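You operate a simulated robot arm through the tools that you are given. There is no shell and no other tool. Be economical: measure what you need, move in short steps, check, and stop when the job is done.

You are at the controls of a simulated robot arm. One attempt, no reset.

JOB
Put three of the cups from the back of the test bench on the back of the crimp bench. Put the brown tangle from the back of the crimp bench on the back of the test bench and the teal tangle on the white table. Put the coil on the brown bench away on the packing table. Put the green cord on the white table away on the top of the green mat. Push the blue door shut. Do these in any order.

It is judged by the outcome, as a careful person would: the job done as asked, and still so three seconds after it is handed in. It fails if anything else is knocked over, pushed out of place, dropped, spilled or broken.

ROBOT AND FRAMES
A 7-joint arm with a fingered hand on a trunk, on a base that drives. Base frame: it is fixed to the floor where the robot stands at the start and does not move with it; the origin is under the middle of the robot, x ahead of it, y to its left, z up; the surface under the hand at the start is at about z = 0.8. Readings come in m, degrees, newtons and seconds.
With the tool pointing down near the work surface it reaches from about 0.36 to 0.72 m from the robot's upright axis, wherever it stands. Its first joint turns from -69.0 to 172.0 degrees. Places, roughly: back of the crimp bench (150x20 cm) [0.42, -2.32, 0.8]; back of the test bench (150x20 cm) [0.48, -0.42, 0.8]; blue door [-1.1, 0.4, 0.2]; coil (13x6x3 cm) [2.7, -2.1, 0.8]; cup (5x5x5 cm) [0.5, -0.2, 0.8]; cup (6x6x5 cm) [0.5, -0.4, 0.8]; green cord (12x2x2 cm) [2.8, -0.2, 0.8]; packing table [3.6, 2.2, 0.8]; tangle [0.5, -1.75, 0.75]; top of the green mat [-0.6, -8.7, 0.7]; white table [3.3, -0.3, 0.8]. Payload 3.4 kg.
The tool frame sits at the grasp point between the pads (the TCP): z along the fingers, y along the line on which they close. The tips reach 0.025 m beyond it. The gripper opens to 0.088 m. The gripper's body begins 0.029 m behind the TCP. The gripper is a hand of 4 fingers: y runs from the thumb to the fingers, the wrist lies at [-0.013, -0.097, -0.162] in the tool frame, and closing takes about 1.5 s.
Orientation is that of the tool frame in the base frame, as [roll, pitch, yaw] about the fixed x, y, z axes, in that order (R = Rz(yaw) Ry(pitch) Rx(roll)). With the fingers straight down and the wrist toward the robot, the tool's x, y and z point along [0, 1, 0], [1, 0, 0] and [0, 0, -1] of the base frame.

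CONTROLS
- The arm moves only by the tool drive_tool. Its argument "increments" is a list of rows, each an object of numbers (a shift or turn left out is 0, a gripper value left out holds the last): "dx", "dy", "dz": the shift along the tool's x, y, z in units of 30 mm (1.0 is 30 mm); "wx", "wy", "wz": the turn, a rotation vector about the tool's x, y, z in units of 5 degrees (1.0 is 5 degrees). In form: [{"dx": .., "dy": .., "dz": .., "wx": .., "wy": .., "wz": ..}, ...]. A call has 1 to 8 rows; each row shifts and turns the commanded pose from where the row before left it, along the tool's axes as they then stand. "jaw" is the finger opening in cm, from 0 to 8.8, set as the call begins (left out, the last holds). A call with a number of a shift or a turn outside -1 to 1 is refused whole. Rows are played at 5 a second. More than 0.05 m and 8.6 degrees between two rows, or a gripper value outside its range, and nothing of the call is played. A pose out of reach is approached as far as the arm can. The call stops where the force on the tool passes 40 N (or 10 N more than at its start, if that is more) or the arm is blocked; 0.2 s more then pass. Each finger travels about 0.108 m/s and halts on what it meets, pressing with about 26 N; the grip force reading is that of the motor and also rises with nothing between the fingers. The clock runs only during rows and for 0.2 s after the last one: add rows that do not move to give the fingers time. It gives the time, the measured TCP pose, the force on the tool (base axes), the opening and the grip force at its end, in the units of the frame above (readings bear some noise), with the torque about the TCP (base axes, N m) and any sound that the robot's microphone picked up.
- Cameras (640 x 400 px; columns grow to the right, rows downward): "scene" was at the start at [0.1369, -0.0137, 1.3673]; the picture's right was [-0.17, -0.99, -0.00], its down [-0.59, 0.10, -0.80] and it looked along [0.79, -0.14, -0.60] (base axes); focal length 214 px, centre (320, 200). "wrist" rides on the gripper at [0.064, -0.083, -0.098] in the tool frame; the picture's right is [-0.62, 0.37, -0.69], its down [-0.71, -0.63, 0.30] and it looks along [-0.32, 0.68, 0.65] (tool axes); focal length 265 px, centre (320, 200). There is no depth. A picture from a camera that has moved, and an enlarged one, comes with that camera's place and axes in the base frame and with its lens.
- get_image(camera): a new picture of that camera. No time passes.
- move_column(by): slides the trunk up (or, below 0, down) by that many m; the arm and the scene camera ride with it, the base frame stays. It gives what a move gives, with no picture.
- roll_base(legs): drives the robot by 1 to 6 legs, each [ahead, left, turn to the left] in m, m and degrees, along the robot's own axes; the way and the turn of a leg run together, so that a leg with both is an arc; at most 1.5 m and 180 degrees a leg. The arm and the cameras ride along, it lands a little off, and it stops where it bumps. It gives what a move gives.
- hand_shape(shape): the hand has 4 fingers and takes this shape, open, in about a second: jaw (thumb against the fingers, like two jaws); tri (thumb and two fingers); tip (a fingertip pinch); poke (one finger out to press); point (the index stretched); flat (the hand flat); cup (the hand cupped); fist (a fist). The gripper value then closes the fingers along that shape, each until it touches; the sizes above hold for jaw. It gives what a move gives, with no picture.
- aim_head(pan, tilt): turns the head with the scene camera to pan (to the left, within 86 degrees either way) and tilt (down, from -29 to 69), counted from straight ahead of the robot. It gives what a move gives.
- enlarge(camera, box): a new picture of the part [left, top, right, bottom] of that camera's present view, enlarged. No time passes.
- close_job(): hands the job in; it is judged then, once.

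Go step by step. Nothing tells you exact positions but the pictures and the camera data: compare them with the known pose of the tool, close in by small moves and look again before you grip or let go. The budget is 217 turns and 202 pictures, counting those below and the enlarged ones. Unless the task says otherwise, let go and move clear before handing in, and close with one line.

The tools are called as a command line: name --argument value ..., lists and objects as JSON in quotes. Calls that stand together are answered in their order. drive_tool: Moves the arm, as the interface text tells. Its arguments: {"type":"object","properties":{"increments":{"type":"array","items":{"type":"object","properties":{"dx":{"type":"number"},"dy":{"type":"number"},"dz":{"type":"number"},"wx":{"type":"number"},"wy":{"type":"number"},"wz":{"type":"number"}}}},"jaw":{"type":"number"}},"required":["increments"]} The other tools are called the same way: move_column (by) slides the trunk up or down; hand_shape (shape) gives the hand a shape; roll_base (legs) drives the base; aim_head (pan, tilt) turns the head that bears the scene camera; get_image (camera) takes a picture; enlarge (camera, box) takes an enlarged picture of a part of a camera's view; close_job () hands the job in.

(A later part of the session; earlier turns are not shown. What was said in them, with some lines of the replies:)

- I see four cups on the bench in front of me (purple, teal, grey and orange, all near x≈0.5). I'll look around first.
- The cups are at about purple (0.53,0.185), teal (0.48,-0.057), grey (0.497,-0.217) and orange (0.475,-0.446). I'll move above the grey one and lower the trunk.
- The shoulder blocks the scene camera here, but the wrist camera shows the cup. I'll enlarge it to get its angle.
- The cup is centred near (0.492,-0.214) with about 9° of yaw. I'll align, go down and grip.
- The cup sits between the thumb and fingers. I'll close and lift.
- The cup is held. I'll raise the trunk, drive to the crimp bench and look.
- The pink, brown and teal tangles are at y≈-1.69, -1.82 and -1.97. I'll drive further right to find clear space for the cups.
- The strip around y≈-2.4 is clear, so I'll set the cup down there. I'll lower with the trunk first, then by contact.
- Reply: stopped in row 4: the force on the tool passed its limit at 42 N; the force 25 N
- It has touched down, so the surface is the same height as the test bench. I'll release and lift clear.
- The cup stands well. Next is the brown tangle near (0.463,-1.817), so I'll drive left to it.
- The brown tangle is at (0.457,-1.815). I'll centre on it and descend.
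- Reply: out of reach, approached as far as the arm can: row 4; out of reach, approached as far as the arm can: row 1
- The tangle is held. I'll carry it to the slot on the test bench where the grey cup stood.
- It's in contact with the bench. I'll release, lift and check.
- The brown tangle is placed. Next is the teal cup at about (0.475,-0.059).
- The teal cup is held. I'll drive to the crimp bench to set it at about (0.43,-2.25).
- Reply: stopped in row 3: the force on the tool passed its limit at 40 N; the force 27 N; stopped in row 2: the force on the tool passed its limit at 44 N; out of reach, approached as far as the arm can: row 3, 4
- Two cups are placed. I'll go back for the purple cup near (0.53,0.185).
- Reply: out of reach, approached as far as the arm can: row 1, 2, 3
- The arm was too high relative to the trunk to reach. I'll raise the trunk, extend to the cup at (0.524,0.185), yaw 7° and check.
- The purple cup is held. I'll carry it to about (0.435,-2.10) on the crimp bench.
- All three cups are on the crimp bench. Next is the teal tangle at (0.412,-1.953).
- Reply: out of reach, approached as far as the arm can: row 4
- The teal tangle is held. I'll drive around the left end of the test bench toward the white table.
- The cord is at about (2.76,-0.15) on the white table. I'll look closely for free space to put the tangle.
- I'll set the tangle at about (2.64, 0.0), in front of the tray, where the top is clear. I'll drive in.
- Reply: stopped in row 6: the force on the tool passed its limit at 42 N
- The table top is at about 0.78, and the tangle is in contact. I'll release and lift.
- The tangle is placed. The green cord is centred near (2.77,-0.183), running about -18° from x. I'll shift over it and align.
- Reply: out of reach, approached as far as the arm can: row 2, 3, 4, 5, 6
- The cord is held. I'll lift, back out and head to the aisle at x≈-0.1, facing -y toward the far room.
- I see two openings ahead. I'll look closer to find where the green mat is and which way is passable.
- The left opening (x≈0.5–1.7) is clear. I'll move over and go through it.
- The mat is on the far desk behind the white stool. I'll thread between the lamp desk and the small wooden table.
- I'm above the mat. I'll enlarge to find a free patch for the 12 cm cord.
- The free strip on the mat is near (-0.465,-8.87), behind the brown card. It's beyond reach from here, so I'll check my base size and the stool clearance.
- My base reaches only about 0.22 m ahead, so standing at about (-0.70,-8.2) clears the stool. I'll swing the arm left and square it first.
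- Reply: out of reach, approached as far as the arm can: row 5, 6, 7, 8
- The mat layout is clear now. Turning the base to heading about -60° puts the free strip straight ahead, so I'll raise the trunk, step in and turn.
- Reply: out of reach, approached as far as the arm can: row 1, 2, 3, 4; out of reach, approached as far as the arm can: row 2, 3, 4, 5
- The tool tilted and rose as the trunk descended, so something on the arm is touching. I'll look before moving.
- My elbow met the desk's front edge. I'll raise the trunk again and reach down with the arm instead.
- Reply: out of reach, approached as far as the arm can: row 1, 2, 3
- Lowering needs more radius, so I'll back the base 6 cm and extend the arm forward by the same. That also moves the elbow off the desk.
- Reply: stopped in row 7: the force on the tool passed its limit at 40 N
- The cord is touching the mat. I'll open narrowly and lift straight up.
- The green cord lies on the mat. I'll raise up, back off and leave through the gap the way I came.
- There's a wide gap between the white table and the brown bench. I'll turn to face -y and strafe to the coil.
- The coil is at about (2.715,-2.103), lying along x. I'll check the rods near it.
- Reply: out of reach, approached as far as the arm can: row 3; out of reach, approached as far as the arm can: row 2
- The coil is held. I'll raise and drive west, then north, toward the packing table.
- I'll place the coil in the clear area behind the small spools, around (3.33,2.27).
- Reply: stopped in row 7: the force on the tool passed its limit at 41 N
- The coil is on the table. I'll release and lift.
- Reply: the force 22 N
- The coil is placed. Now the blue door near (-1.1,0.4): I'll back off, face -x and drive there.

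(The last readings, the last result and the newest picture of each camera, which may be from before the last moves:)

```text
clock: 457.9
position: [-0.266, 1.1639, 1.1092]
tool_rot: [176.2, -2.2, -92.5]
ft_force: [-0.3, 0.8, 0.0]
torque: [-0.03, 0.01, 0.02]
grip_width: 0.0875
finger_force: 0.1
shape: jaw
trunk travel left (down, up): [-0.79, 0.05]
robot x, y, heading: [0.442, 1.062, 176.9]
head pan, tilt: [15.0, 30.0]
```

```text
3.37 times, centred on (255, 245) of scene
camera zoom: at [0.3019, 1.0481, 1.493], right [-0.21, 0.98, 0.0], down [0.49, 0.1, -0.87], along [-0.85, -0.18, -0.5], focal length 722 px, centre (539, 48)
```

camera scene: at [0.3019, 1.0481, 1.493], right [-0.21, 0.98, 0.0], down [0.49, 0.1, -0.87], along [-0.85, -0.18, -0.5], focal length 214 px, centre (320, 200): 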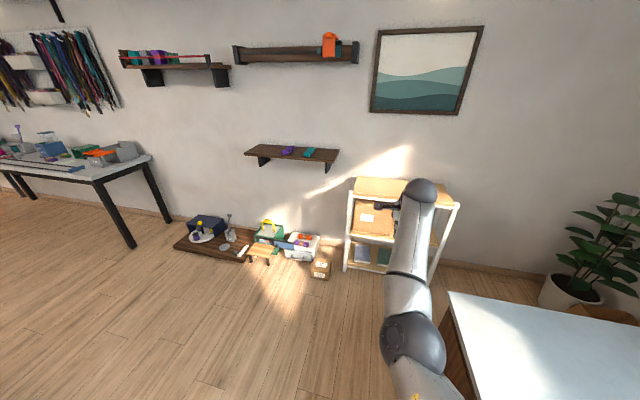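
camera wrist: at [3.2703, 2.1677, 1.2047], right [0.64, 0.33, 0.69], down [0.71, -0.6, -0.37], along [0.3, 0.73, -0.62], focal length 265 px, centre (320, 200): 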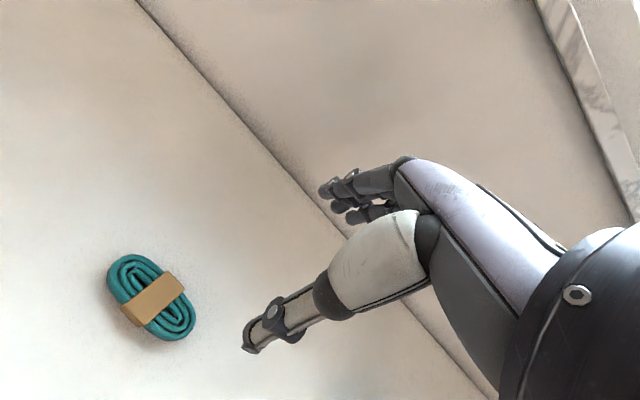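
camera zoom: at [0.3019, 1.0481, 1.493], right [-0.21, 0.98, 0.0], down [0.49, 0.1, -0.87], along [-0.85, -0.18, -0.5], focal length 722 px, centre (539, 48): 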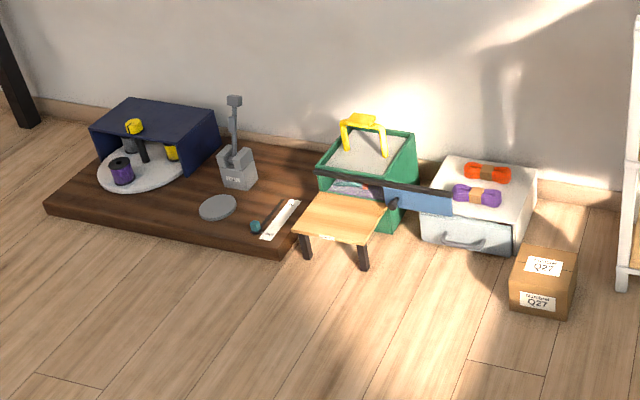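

I see a green box on the floor by the wall with a dark rail and a blue panel slid to its right (y≈0.35–0.52, x≈-1.05). I'll get closer for a better look.

roll_base --legs '[[0.0, 0, 3], [0.45, 0.25, 0], [0.15, 0.35, 0]]'

aim_head --pan 5 --tilt 45

get_image --camera "scene"

get_image --camera "wrist"

```text
clock: 463.3
position: [-0.8699, 0.54, 1.1092]
tool_rot: [176.3, -2.2, -89.8]
ft_force: [-0.3, -0.2, 0.2]
torque: [0.03, -0.02, 0.02]
grip_width: 0.0874
finger_force: 0.0
shape: jaw
trunk travel left (down, up): [-0.79, 0.05]
robot x, y, heading: [-0.1595, 0.4697, 179.6]
head pan, tilt: [15.0, 30.0]
```

```text
clock: 464.1
position: [-0.87, 0.5395, 1.1104]
tool_rot: [176.2, -2.1, -89.8]
ft_force: [-0.2, -0.2, -0.6]
torque: [-0.02, 0.0, 0.0]
grip_width: 0.0878
finger_force: 0.0
shape: jaw
trunk travel left (down, up): [-0.79, 0.05]
robot x, y, heading: [-0.1621, 0.4728, 179.5]
head pan, tilt: [5.0, 45.0]
```

```text
70 pictures are left
camera scene: at [-0.2901, 0.465, 1.4706], right [-0.08, 1.0, 0.0], down [0.7, 0.06, -0.71], along [-0.71, -0.06, -0.71], focal length 214 px, centre (320, 200)
```

scene: 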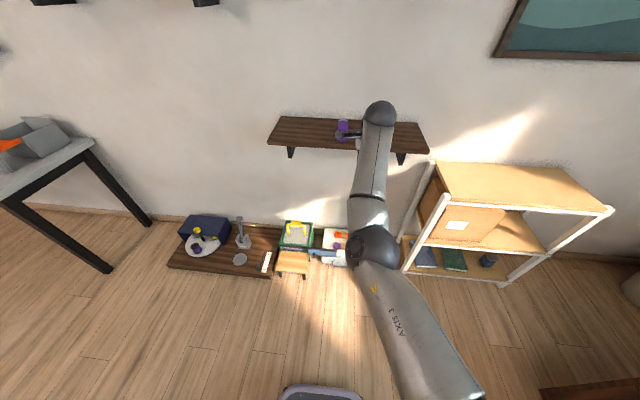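

```text
69 pictures are left
camera wrist: at [-0.7788, 0.4786, 1.2049], right [-0.32, 0.65, 0.69], down [0.61, 0.7, -0.37], along [-0.73, 0.3, -0.62], focal length 265 px, centre (320, 200)
```

wrist: 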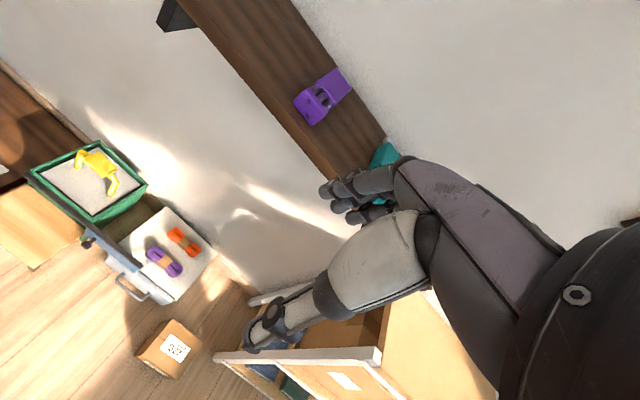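

enlarge --camera "wrist" --box '[0, 110, 260, 310]'

enlarge --camera "scene" --box '[240, 200, 380, 300]'

```text
2.00 times, centred on (130, 210) of wrist
camera zoom: at [-0.7788, 0.4786, 1.2049], right [-0.32, 0.65, 0.69], down [0.61, 0.7, -0.37], along [-0.73, 0.3, -0.62], focal length 531 px, centre (700, 180)
```

zoom: 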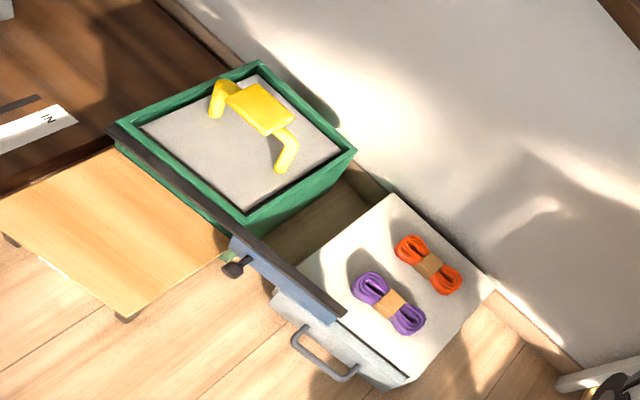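

```text
4.00 times, centred on (310, 250) of scene
camera zoom: at [-0.2901, 0.465, 1.4706], right [-0.08, 1.0, 0.0], down [0.7, 0.06, -0.71], along [-0.71, -0.06, -0.71], focal length 858 px, centre (360, 0)
```

zoom: 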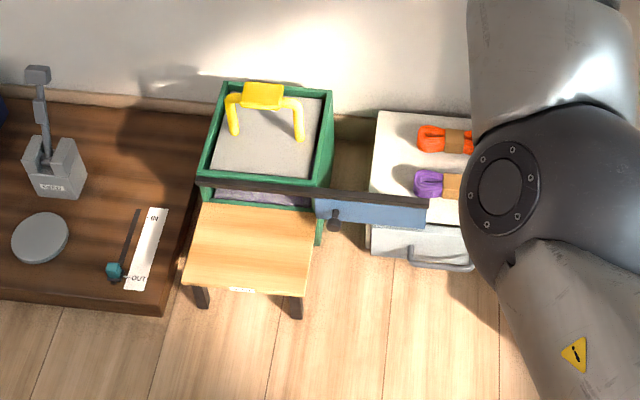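

It's a sliding door with a knob at about (-1.06,0.356,0.159), and it must slide about 0.19 m toward -y. I'll close the hand, lower the trunk and tilt the fingers forward to push the knob from its right side.

drive_tool --increments '[{}, {}, {}, {}, {}]' --jaw 0

move_column --by -0.55

drive_tool --increments '[{"wx": 1}, {"wx": 1}]'

get_image --camera "wrist"

```text
clock: 465.3
position: [-0.8698, 0.5395, 1.1099]
tool_rot: [176.2, -2.1, -89.9]
ft_force: [-0.3, -0.4, -1.0]
torque: [0.02, 0.03, -0.03]
grip_width: 0.0
finger_force: 25.7
shape: jaw
trunk travel left (down, up): [-0.79, 0.05]
robot x, y, heading: [-0.1598, 0.4676, 179.9]
head pan, tilt: [5.0, 45.0]
```

```text
refused: -0.55 is not a number from -0.4 to 0.4
```

```text
clock: 465.9
position: [-0.867, 0.5478, 1.1067]
tool_rot: [-176.7, -2.3, -91.4]
ft_force: [0.0, 1.2, 0.5]
torque: [-0.05, 0.02, -0.01]
grip_width: 0.0003
finger_force: 25.9
shape: jaw
out of reach, approached as far as the arm can: row 2
trunk travel left (down, up): [-0.79, 0.05]
robot x, y, heading: [-0.1589, 0.4687, 179.4]
head pan, tilt: [5.0, 45.0]
```

```text
66 pictures are left
camera wrist: at [-0.7899, 0.4855, 1.2116], right [-0.39, 0.66, 0.64], down [0.66, 0.69, -0.3], along [-0.64, 0.31, -0.71], focal length 265 px, centre (320, 200)
```

wrist: 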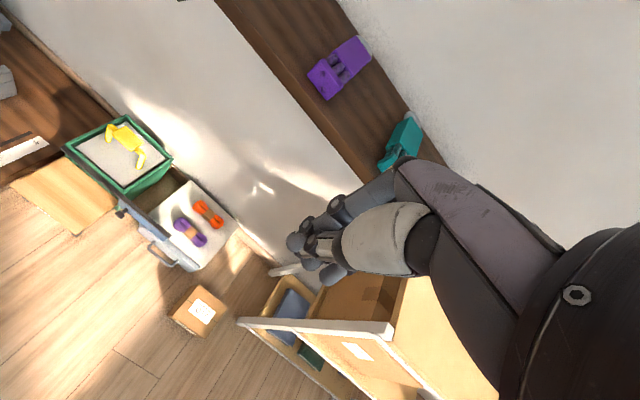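

move_column --by -0.4

drive_tool --increments '[{"wx": -1}, {"wx": -1}, {"wx": -1}, {"wx": -1}, {"wx": -1}, {"wx": -1}, {"wx": -1}]'

get_image --camera "wrist"

get_image --camera "scene"

```text
clock: 469.7
position: [-0.8666, 0.5484, 0.7055]
tool_rot: [-176.5, -2.4, -91.4]
ft_force: [-0.3, -0.4, 0.1]
torque: [-0.02, 0.0, -0.01]
grip_width: 0.0
finger_force: 25.6
shape: jaw
trunk travel left (down, up): [-0.39, 0.45]
robot x, y, heading: [-0.1608, 0.47, 179.6]
head pan, tilt: [5.0, 45.0]
```

```text
clock: 471.3
position: [-0.9193, 0.574, 0.7129]
tool_rot: [148.3, -2.4, -91.4]
ft_force: [0.0, 0.4, 0.4]
torque: [-0.01, 0.0, 0.0]
grip_width: 0.0
finger_force: 26.5
shape: jaw
out of reach, approached as far as the arm can: row 2, 3, 4, 5, 6, 7
trunk travel left (down, up): [-0.39, 0.45]
robot x, y, heading: [-0.1585, 0.469, 179.4]
head pan, tilt: [5.0, 45.0]
```

```text
65 pictures are left
camera wrist: at [-0.7969, 0.5082, 0.7548], right [0.06, 0.65, 0.76], down [0.39, 0.68, -0.62], along [-0.92, 0.34, -0.21], focal length 265 px, centre (320, 200)
```

wrist: 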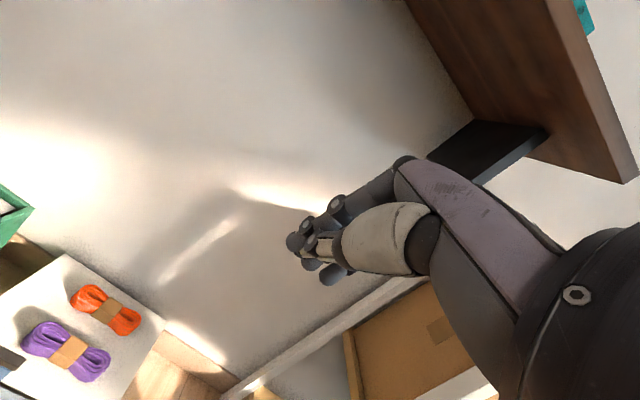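

```text
64 pictures are left
camera scene: at [-0.2901, 0.4649, 1.0705], right [-0.08, 1.0, 0.0], down [0.7, 0.06, -0.71], along [-0.7, -0.06, -0.71], focal length 214 px, centre (320, 200)
```

scene: 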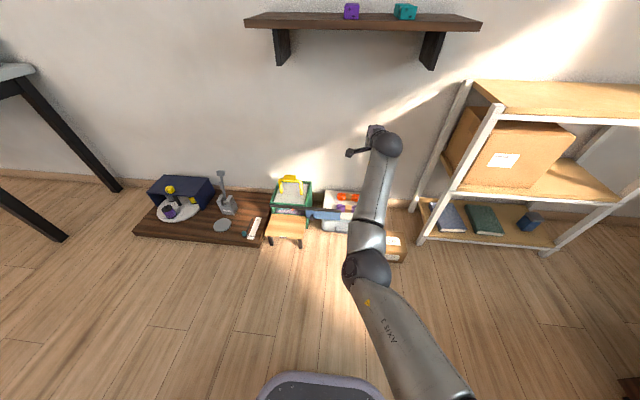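

move_column --by -0.37

get_image --camera "wrist"

get_image --camera "scene"

```text
clock: 474.9
position: [-0.9185, 0.5732, 0.3424]
tool_rot: [148.6, -2.4, -91.3]
ft_force: [-0.8, -0.1, -0.8]
torque: [0.0, 0.01, -0.04]
grip_width: 0.0
finger_force: 25.8
shape: jaw
trunk travel left (down, up): [-0.02, 0.82]
robot x, y, heading: [-0.1598, 0.4673, 179.7]
head pan, tilt: [5.0, 45.0]
```

```text
63 pictures are left
camera wrist: at [-0.7969, 0.5082, 0.3849], right [0.06, 0.65, 0.76], down [0.39, 0.68, -0.62], along [-0.92, 0.34, -0.21], focal length 265 px, centre (320, 200)
```

wrist: 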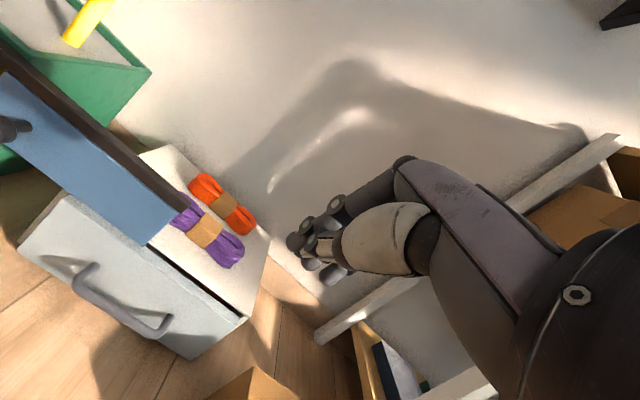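

```text
62 pictures are left
camera scene: at [-0.29, 0.4649, 0.7005], right [-0.08, 1.0, 0.0], down [0.7, 0.06, -0.71], along [-0.7, -0.06, -0.71], focal length 214 px, centre (320, 200)
```

scene: 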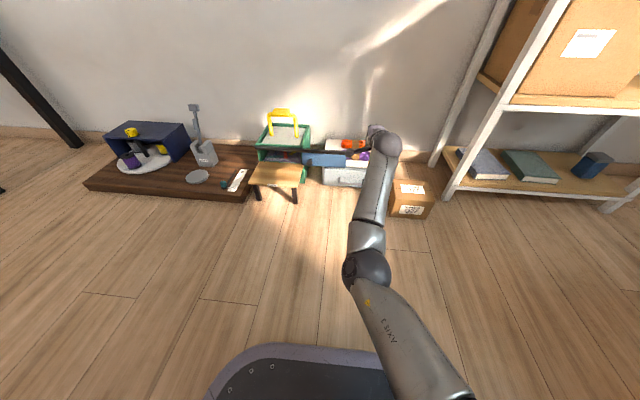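

drive_tool --increments '[{"dx": 0.9}, {"dx": 0.9}, {"dx": 0.9}, {"dz": 0.85, "dy": -0.52}, {"dz": 0.85, "dy": -0.52}, {"dz": 0.85, "dy": -0.52}, {"dz": 0.85, "dy": -0.52}]'

get_image --camera "wrist"

get_image --camera "scene"

```text
clock: 476.5
position: [-0.9325, 0.5319, 0.2266]
tool_rot: [148.5, -2.4, -91.3]
ft_force: [-0.1, 0.6, -0.3]
torque: [0.01, 0.01, -0.03]
grip_width: 0.0
finger_force: 25.8
shape: jaw
out of reach, approached as far as the arm can: row 1, 2, 3
trunk travel left (down, up): [-0.02, 0.82]
robot x, y, heading: [-0.1619, 0.4707, 179.5]
head pan, tilt: [5.0, 45.0]
```

```text
61 pictures are left
camera wrist: at [-0.8113, 0.4655, 0.2695], right [0.06, 0.65, 0.76], down [0.39, 0.68, -0.62], along [-0.92, 0.34, -0.21], focal length 265 px, centre (320, 200)
```

wrist: 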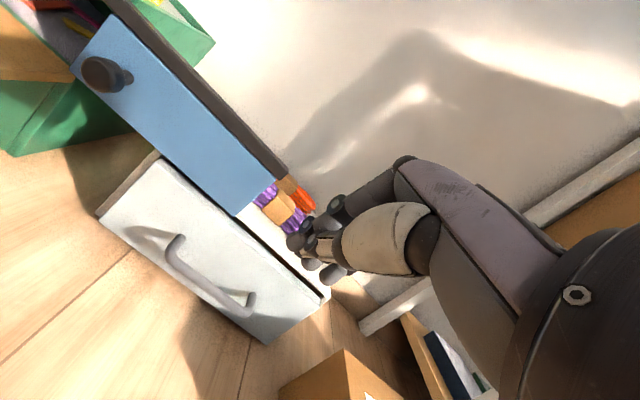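

```text
60 pictures are left
camera scene: at [-0.29, 0.4649, 0.7005], right [-0.08, 1.0, 0.0], down [0.7, 0.06, -0.71], along [-0.7, -0.06, -0.71], focal length 214 px, centre (320, 200)
```

scene: 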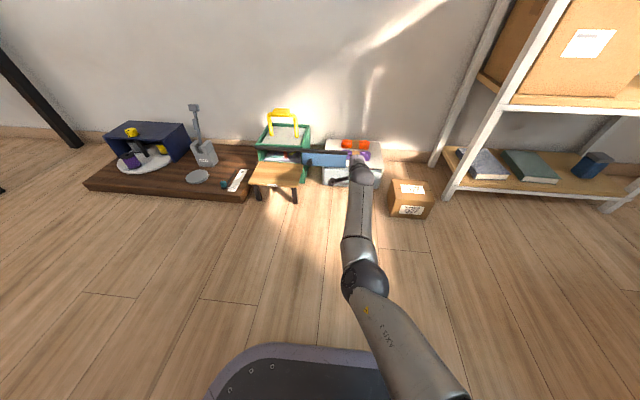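

I have a clear view; the knob is at about (-1.06,0.352,0.155). I'll lower a little and bring the base in so the fingers sit just right of the knob.

drive_tool --increments '[{"dz": 0.64, "dy": -0.39}, {"dz": 0.64, "dy": -0.39}]'

roll_base --legs '[[0, 0.1, 0]]'

get_image --camera "wrist"

```text
clock: 477.1
position: [-0.934, 0.5305, 0.1798]
tool_rot: [148.6, -2.4, -91.2]
ft_force: [-0.4, -0.8, -0.3]
torque: [0.0, 0.03, 0.0]
grip_width: 0.0
finger_force: 25.7
shape: jaw
trunk travel left (down, up): [-0.02, 0.82]
robot x, y, heading: [-0.1595, 0.472, 179.5]
head pan, tilt: [5.0, 45.0]
```

```text
clock: 478.3
position: [-0.9353, 0.4286, 0.181]
tool_rot: [148.6, -2.4, -91.2]
ft_force: [-0.9, 0.6, 0.2]
torque: [0.0, -0.01, -0.01]
grip_width: 0.0
finger_force: 26.2
shape: jaw
trunk travel left (down, up): [-0.02, 0.82]
robot x, y, heading: [-0.1637, 0.3667, 179.6]
head pan, tilt: [5.0, 45.0]
```

```text
59 pictures are left
camera wrist: at [-0.8125, 0.3623, 0.2235], right [0.06, 0.65, 0.76], down [0.39, 0.68, -0.62], along [-0.92, 0.33, -0.21], focal length 265 px, centre (320, 200)
```

wrist: 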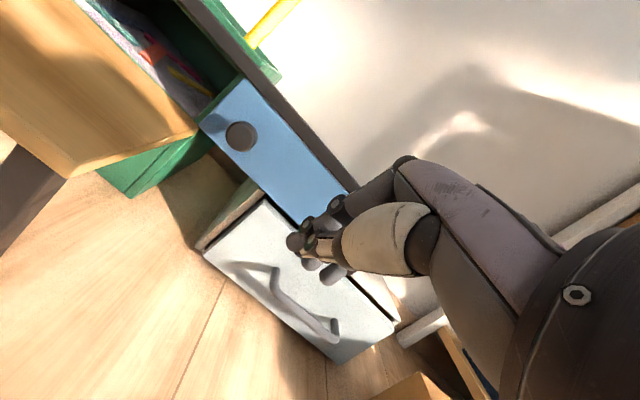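

roll_base --legs '[[0.105, 0, 0]]'

get_image --camera "wrist"

aim_head --pan 10 --tilt 35

get_image --camera "scene"

```text
clock: 479.4
position: [-1.0412, 0.4298, 0.1806]
tool_rot: [148.6, -2.4, -91.3]
ft_force: [0.3, -0.4, -1.9]
torque: [0.03, 0.02, 0.01]
grip_width: 0.0
finger_force: 25.8
shape: jaw
trunk travel left (down, up): [-0.02, 0.82]
robot x, y, heading: [-0.27, 0.3683, 179.8]
head pan, tilt: [5.0, 45.0]
```

```text
58 pictures are left
camera wrist: at [-0.919, 0.3636, 0.2235], right [0.06, 0.65, 0.76], down [0.39, 0.68, -0.62], along [-0.92, 0.33, -0.21], focal length 265 px, centre (320, 200)
```

wrist: 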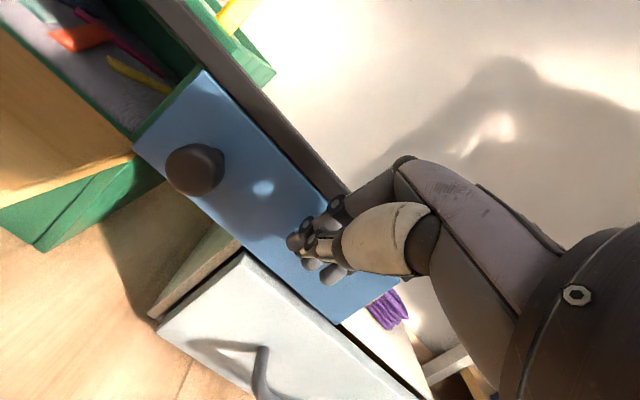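

```text
clock: 480.2
position: [-1.0409, 0.4289, 0.18]
tool_rot: [148.5, -2.4, -91.2]
ft_force: [-0.9, 0.2, 0.5]
torque: [-0.01, -0.01, -0.01]
grip_width: 0.0001
finger_force: 26.6
shape: jaw
trunk travel left (down, up): [-0.02, 0.82]
robot x, y, heading: [-0.2675, 0.3695, 179.8]
head pan, tilt: [10.0, 35.0]
```

```text
57 pictures are left
camera scene: at [-0.4031, 0.3567, 0.7153], right [-0.17, 0.99, 0.0], down [0.57, 0.1, -0.82], along [-0.81, -0.14, -0.57], focal length 214 px, centre (320, 200)
```

scene: 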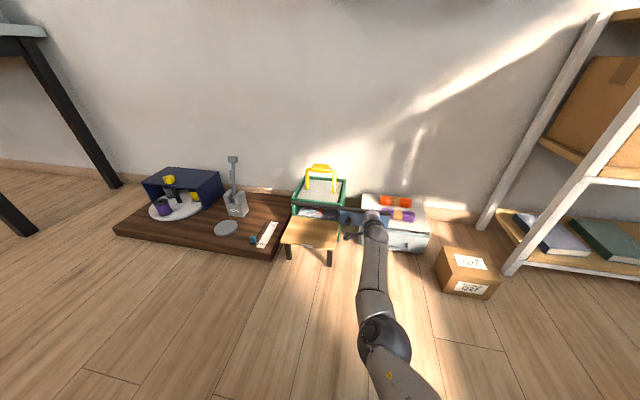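

The fingertips are in front of the panel, right of the knob. I'll slide left with the base and look.

roll_base --legs '[[0, 0.09, 0]]'

get_image --camera "wrist"

```text
clock: 481.3
position: [-1.0421, 0.3397, 0.1814]
tool_rot: [148.5, -2.3, -91.2]
ft_force: [-0.4, -0.5, -0.8]
torque: [-0.02, 0.0, -0.01]
grip_width: 0.0002
finger_force: 26.0
shape: jaw
trunk travel left (down, up): [-0.02, 0.82]
robot x, y, heading: [-0.2673, 0.2796, 179.5]
head pan, tilt: [10.0, 35.0]
```

```text
56 pictures are left
camera wrist: at [-0.9196, 0.2741, 0.2234], right [0.06, 0.65, 0.76], down [0.39, 0.68, -0.62], along [-0.92, 0.34, -0.21], focal length 265 px, centre (320, 200)
```

wrist: 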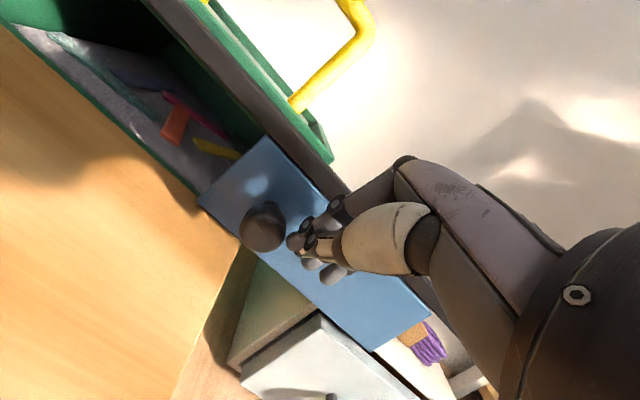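

The door is sliding (the knob is now at y≈0.314). I'll continue.

roll_base --legs '[[0, 0.08, 0.2]]'

get_image --camera "wrist"

get_image --camera "scene"

```text
clock: 482.3
position: [-1.043, 0.2573, 0.1803]
tool_rot: [148.7, -2.4, -91.0]
ft_force: [-0.3, 0.7, 0.5]
torque: [0.04, -0.02, 0.04]
grip_width: 0.0
finger_force: 25.7
shape: jaw
trunk travel left (down, up): [-0.02, 0.82]
robot x, y, heading: [-0.2691, 0.1999, 179.9]
head pan, tilt: [10.0, 35.0]
```

```text
55 pictures are left
camera wrist: at [-0.92, 0.1919, 0.2233], right [0.06, 0.65, 0.76], down [0.39, 0.68, -0.62], along [-0.92, 0.33, -0.22], focal length 265 px, centre (320, 200)
```

wrist: 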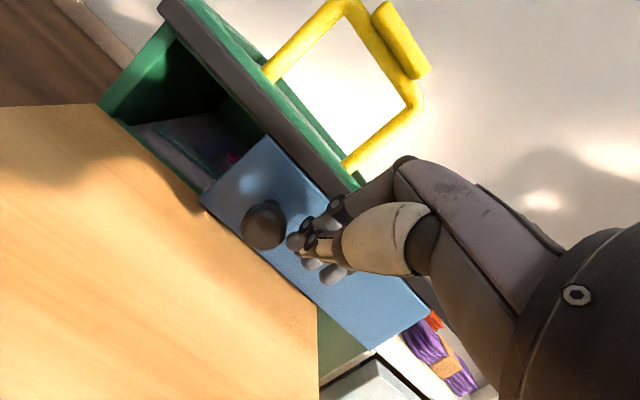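

```text
54 pictures are left
camera scene: at [-0.4041, 0.187, 0.7153], right [-0.17, 0.99, 0.0], down [0.57, 0.1, -0.82], along [-0.81, -0.14, -0.57], focal length 214 px, centre (320, 200)
```

scene: 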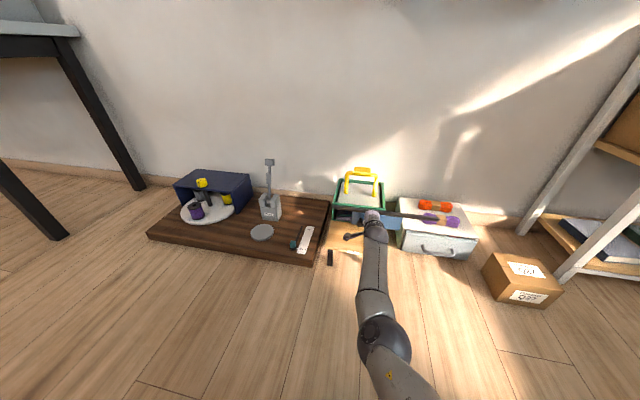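

roll_base --legs '[[0, 0.055, 0]]'

get_image --camera "wrist"

```text
clock: 483.3
position: [-1.0419, 0.2024, 0.1796]
tool_rot: [148.6, -2.4, -91.0]
ft_force: [-0.2, 0.7, -1.1]
torque: [-0.01, -0.04, -0.02]
grip_width: 0.0
finger_force: 25.9
shape: jaw
trunk travel left (down, up): [-0.02, 0.82]
robot x, y, heading: [-0.2714, 0.1439, 180.2]
head pan, tilt: [10.0, 35.0]
```

```text
53 pictures are left
camera wrist: at [-0.9201, 0.137, 0.2232], right [0.06, 0.65, 0.76], down [0.39, 0.68, -0.62], along [-0.92, 0.33, -0.22], focal length 265 px, centre (320, 200)
```

wrist: 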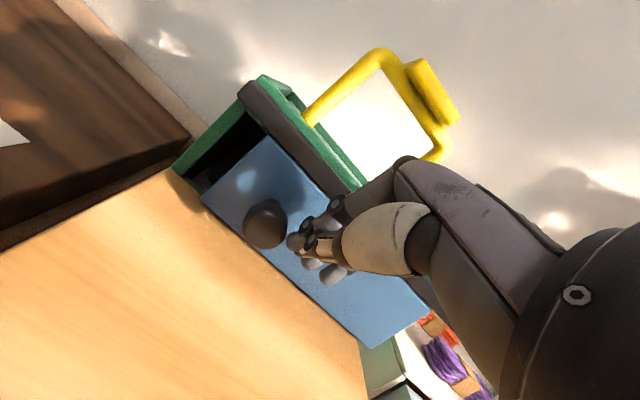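

drive_tool --increments '[{"dx": 0.25}, {"dx": 0.25}, {"dx": 0.25}]'

get_image --camera "wrist"

```text
clock: 484.1
position: [-1.0496, 0.1893, 0.1785]
tool_rot: [148.6, -2.4, -90.9]
ft_force: [0.6, 1.2, 0.7]
torque: [0.03, -0.02, 0.01]
grip_width: 0.0
finger_force: 26.3
shape: jaw
out of reach, approached as far as the arm can: row 2, 3
trunk travel left (down, up): [-0.02, 0.82]
robot x, y, heading: [-0.2686, 0.1469, 179.9]
head pan, tilt: [10.0, 35.0]
```

```text
52 pictures are left
camera wrist: at [-0.9266, 0.125, 0.2215], right [0.06, 0.65, 0.76], down [0.39, 0.68, -0.62], along [-0.92, 0.33, -0.22], focal length 265 px, centre (320, 200)
```

wrist: 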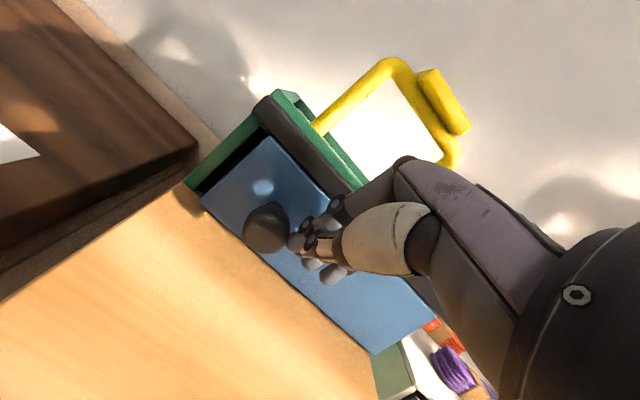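

roll_base --legs '[[0, 0.012, 0]]'

get_image --camera "wrist"

```text
clock: 484.8
position: [-1.0495, 0.1804, 0.179]
tool_rot: [148.7, -2.4, -91.0]
ft_force: [0.3, 10.0, 0.0]
torque: [0.16, 0.0, -0.18]
grip_width: 0.0001
finger_force: 26.2
shape: jaw
trunk travel left (down, up): [-0.02, 0.82]
robot x, y, heading: [-0.2688, 0.1342, 180.1]
head pan, tilt: [10.0, 35.0]
```

```text
51 pictures are left
camera wrist: at [-0.927, 0.1146, 0.2216], right [0.06, 0.65, 0.76], down [0.39, 0.68, -0.62], along [-0.92, 0.33, -0.22], focal length 265 px, centre (320, 200)
```

wrist: 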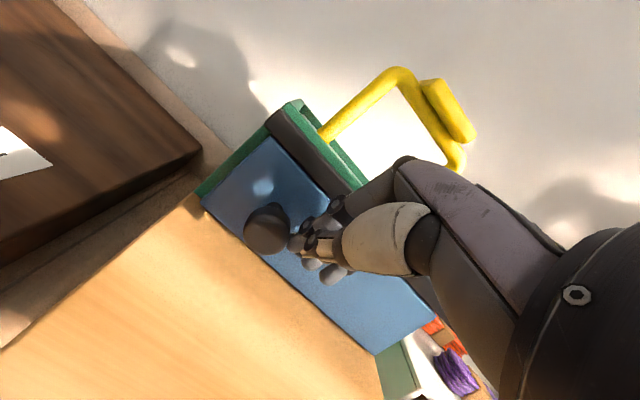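

The reaction is 10 N and the panel covers the opening, so the door is shut. I'll ease off sideways, back out and check.

roll_base --legs '[[0, -0.04, 0], [-0.25, 0, 0]]'

get_image --camera "wrist"

get_image --camera "scene"

```text
clock: 487.1
position: [-0.8027, 0.2162, 0.1792]
tool_rot: [148.6, -2.4, -90.9]
ft_force: [0.0, -1.1, -0.2]
torque: [-0.04, 0.02, -0.03]
grip_width: 0.0
finger_force: 26.1
shape: jaw
trunk travel left (down, up): [-0.02, 0.82]
robot x, y, heading: [-0.0191, 0.176, 179.7]
head pan, tilt: [10.0, 35.0]
```

```text
50 pictures are left
camera wrist: at [-0.68, 0.1522, 0.2216], right [0.06, 0.65, 0.76], down [0.39, 0.68, -0.62], along [-0.92, 0.33, -0.22], focal length 265 px, centre (320, 200)
```

wrist: 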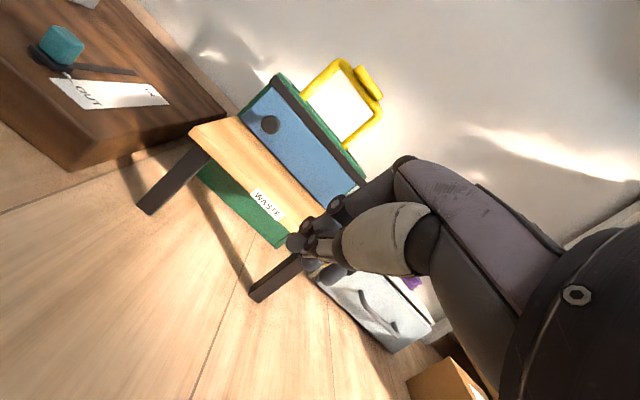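

```text
49 pictures are left
camera scene: at [-0.1573, 0.1594, 0.7153], right [-0.17, 0.99, 0.0], down [0.57, 0.1, -0.82], along [-0.81, -0.14, -0.57], focal length 214 px, centre (320, 200)
```

scene: 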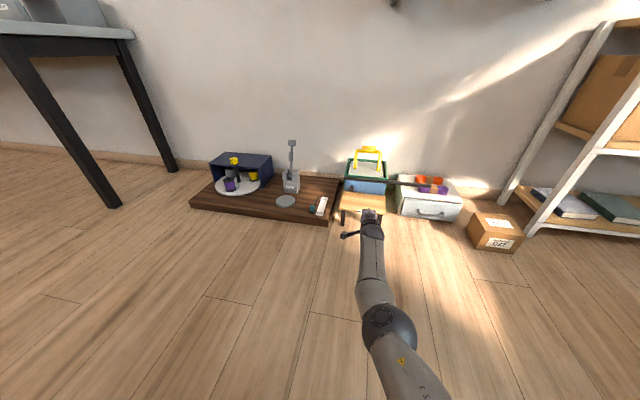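

The door is shut and nothing around it was disturbed. I'll raise the arm and hand in.

move_column --by 0.35

close_job

```text
clock: 490.5
position: [-0.8019, 0.2167, 0.5282]
tool_rot: [148.5, -2.4, -90.9]
ft_force: [-0.3, -0.2, 0.1]
torque: [0.03, 0.02, 0.0]
grip_width: 0.0002
finger_force: 26.6
shape: jaw
trunk travel left (down, up): [-0.37, 0.47]
robot x, y, heading: [-0.0241, 0.173, 180.0]
head pan, tilt: [10.0, 35.0]
```

```text
The job is handed in.
```

I've handed the job in with every item done: three cups (grey, teal, purple) on the back of the crimp bench, the brown tangle on the back of the test bench, the teal tangle on the white table, the coil on the packing table, the green cord on the green mat, and the blue door shut; my elbow touched the front edge of the green-mat desk once, and I saw nothing move there.
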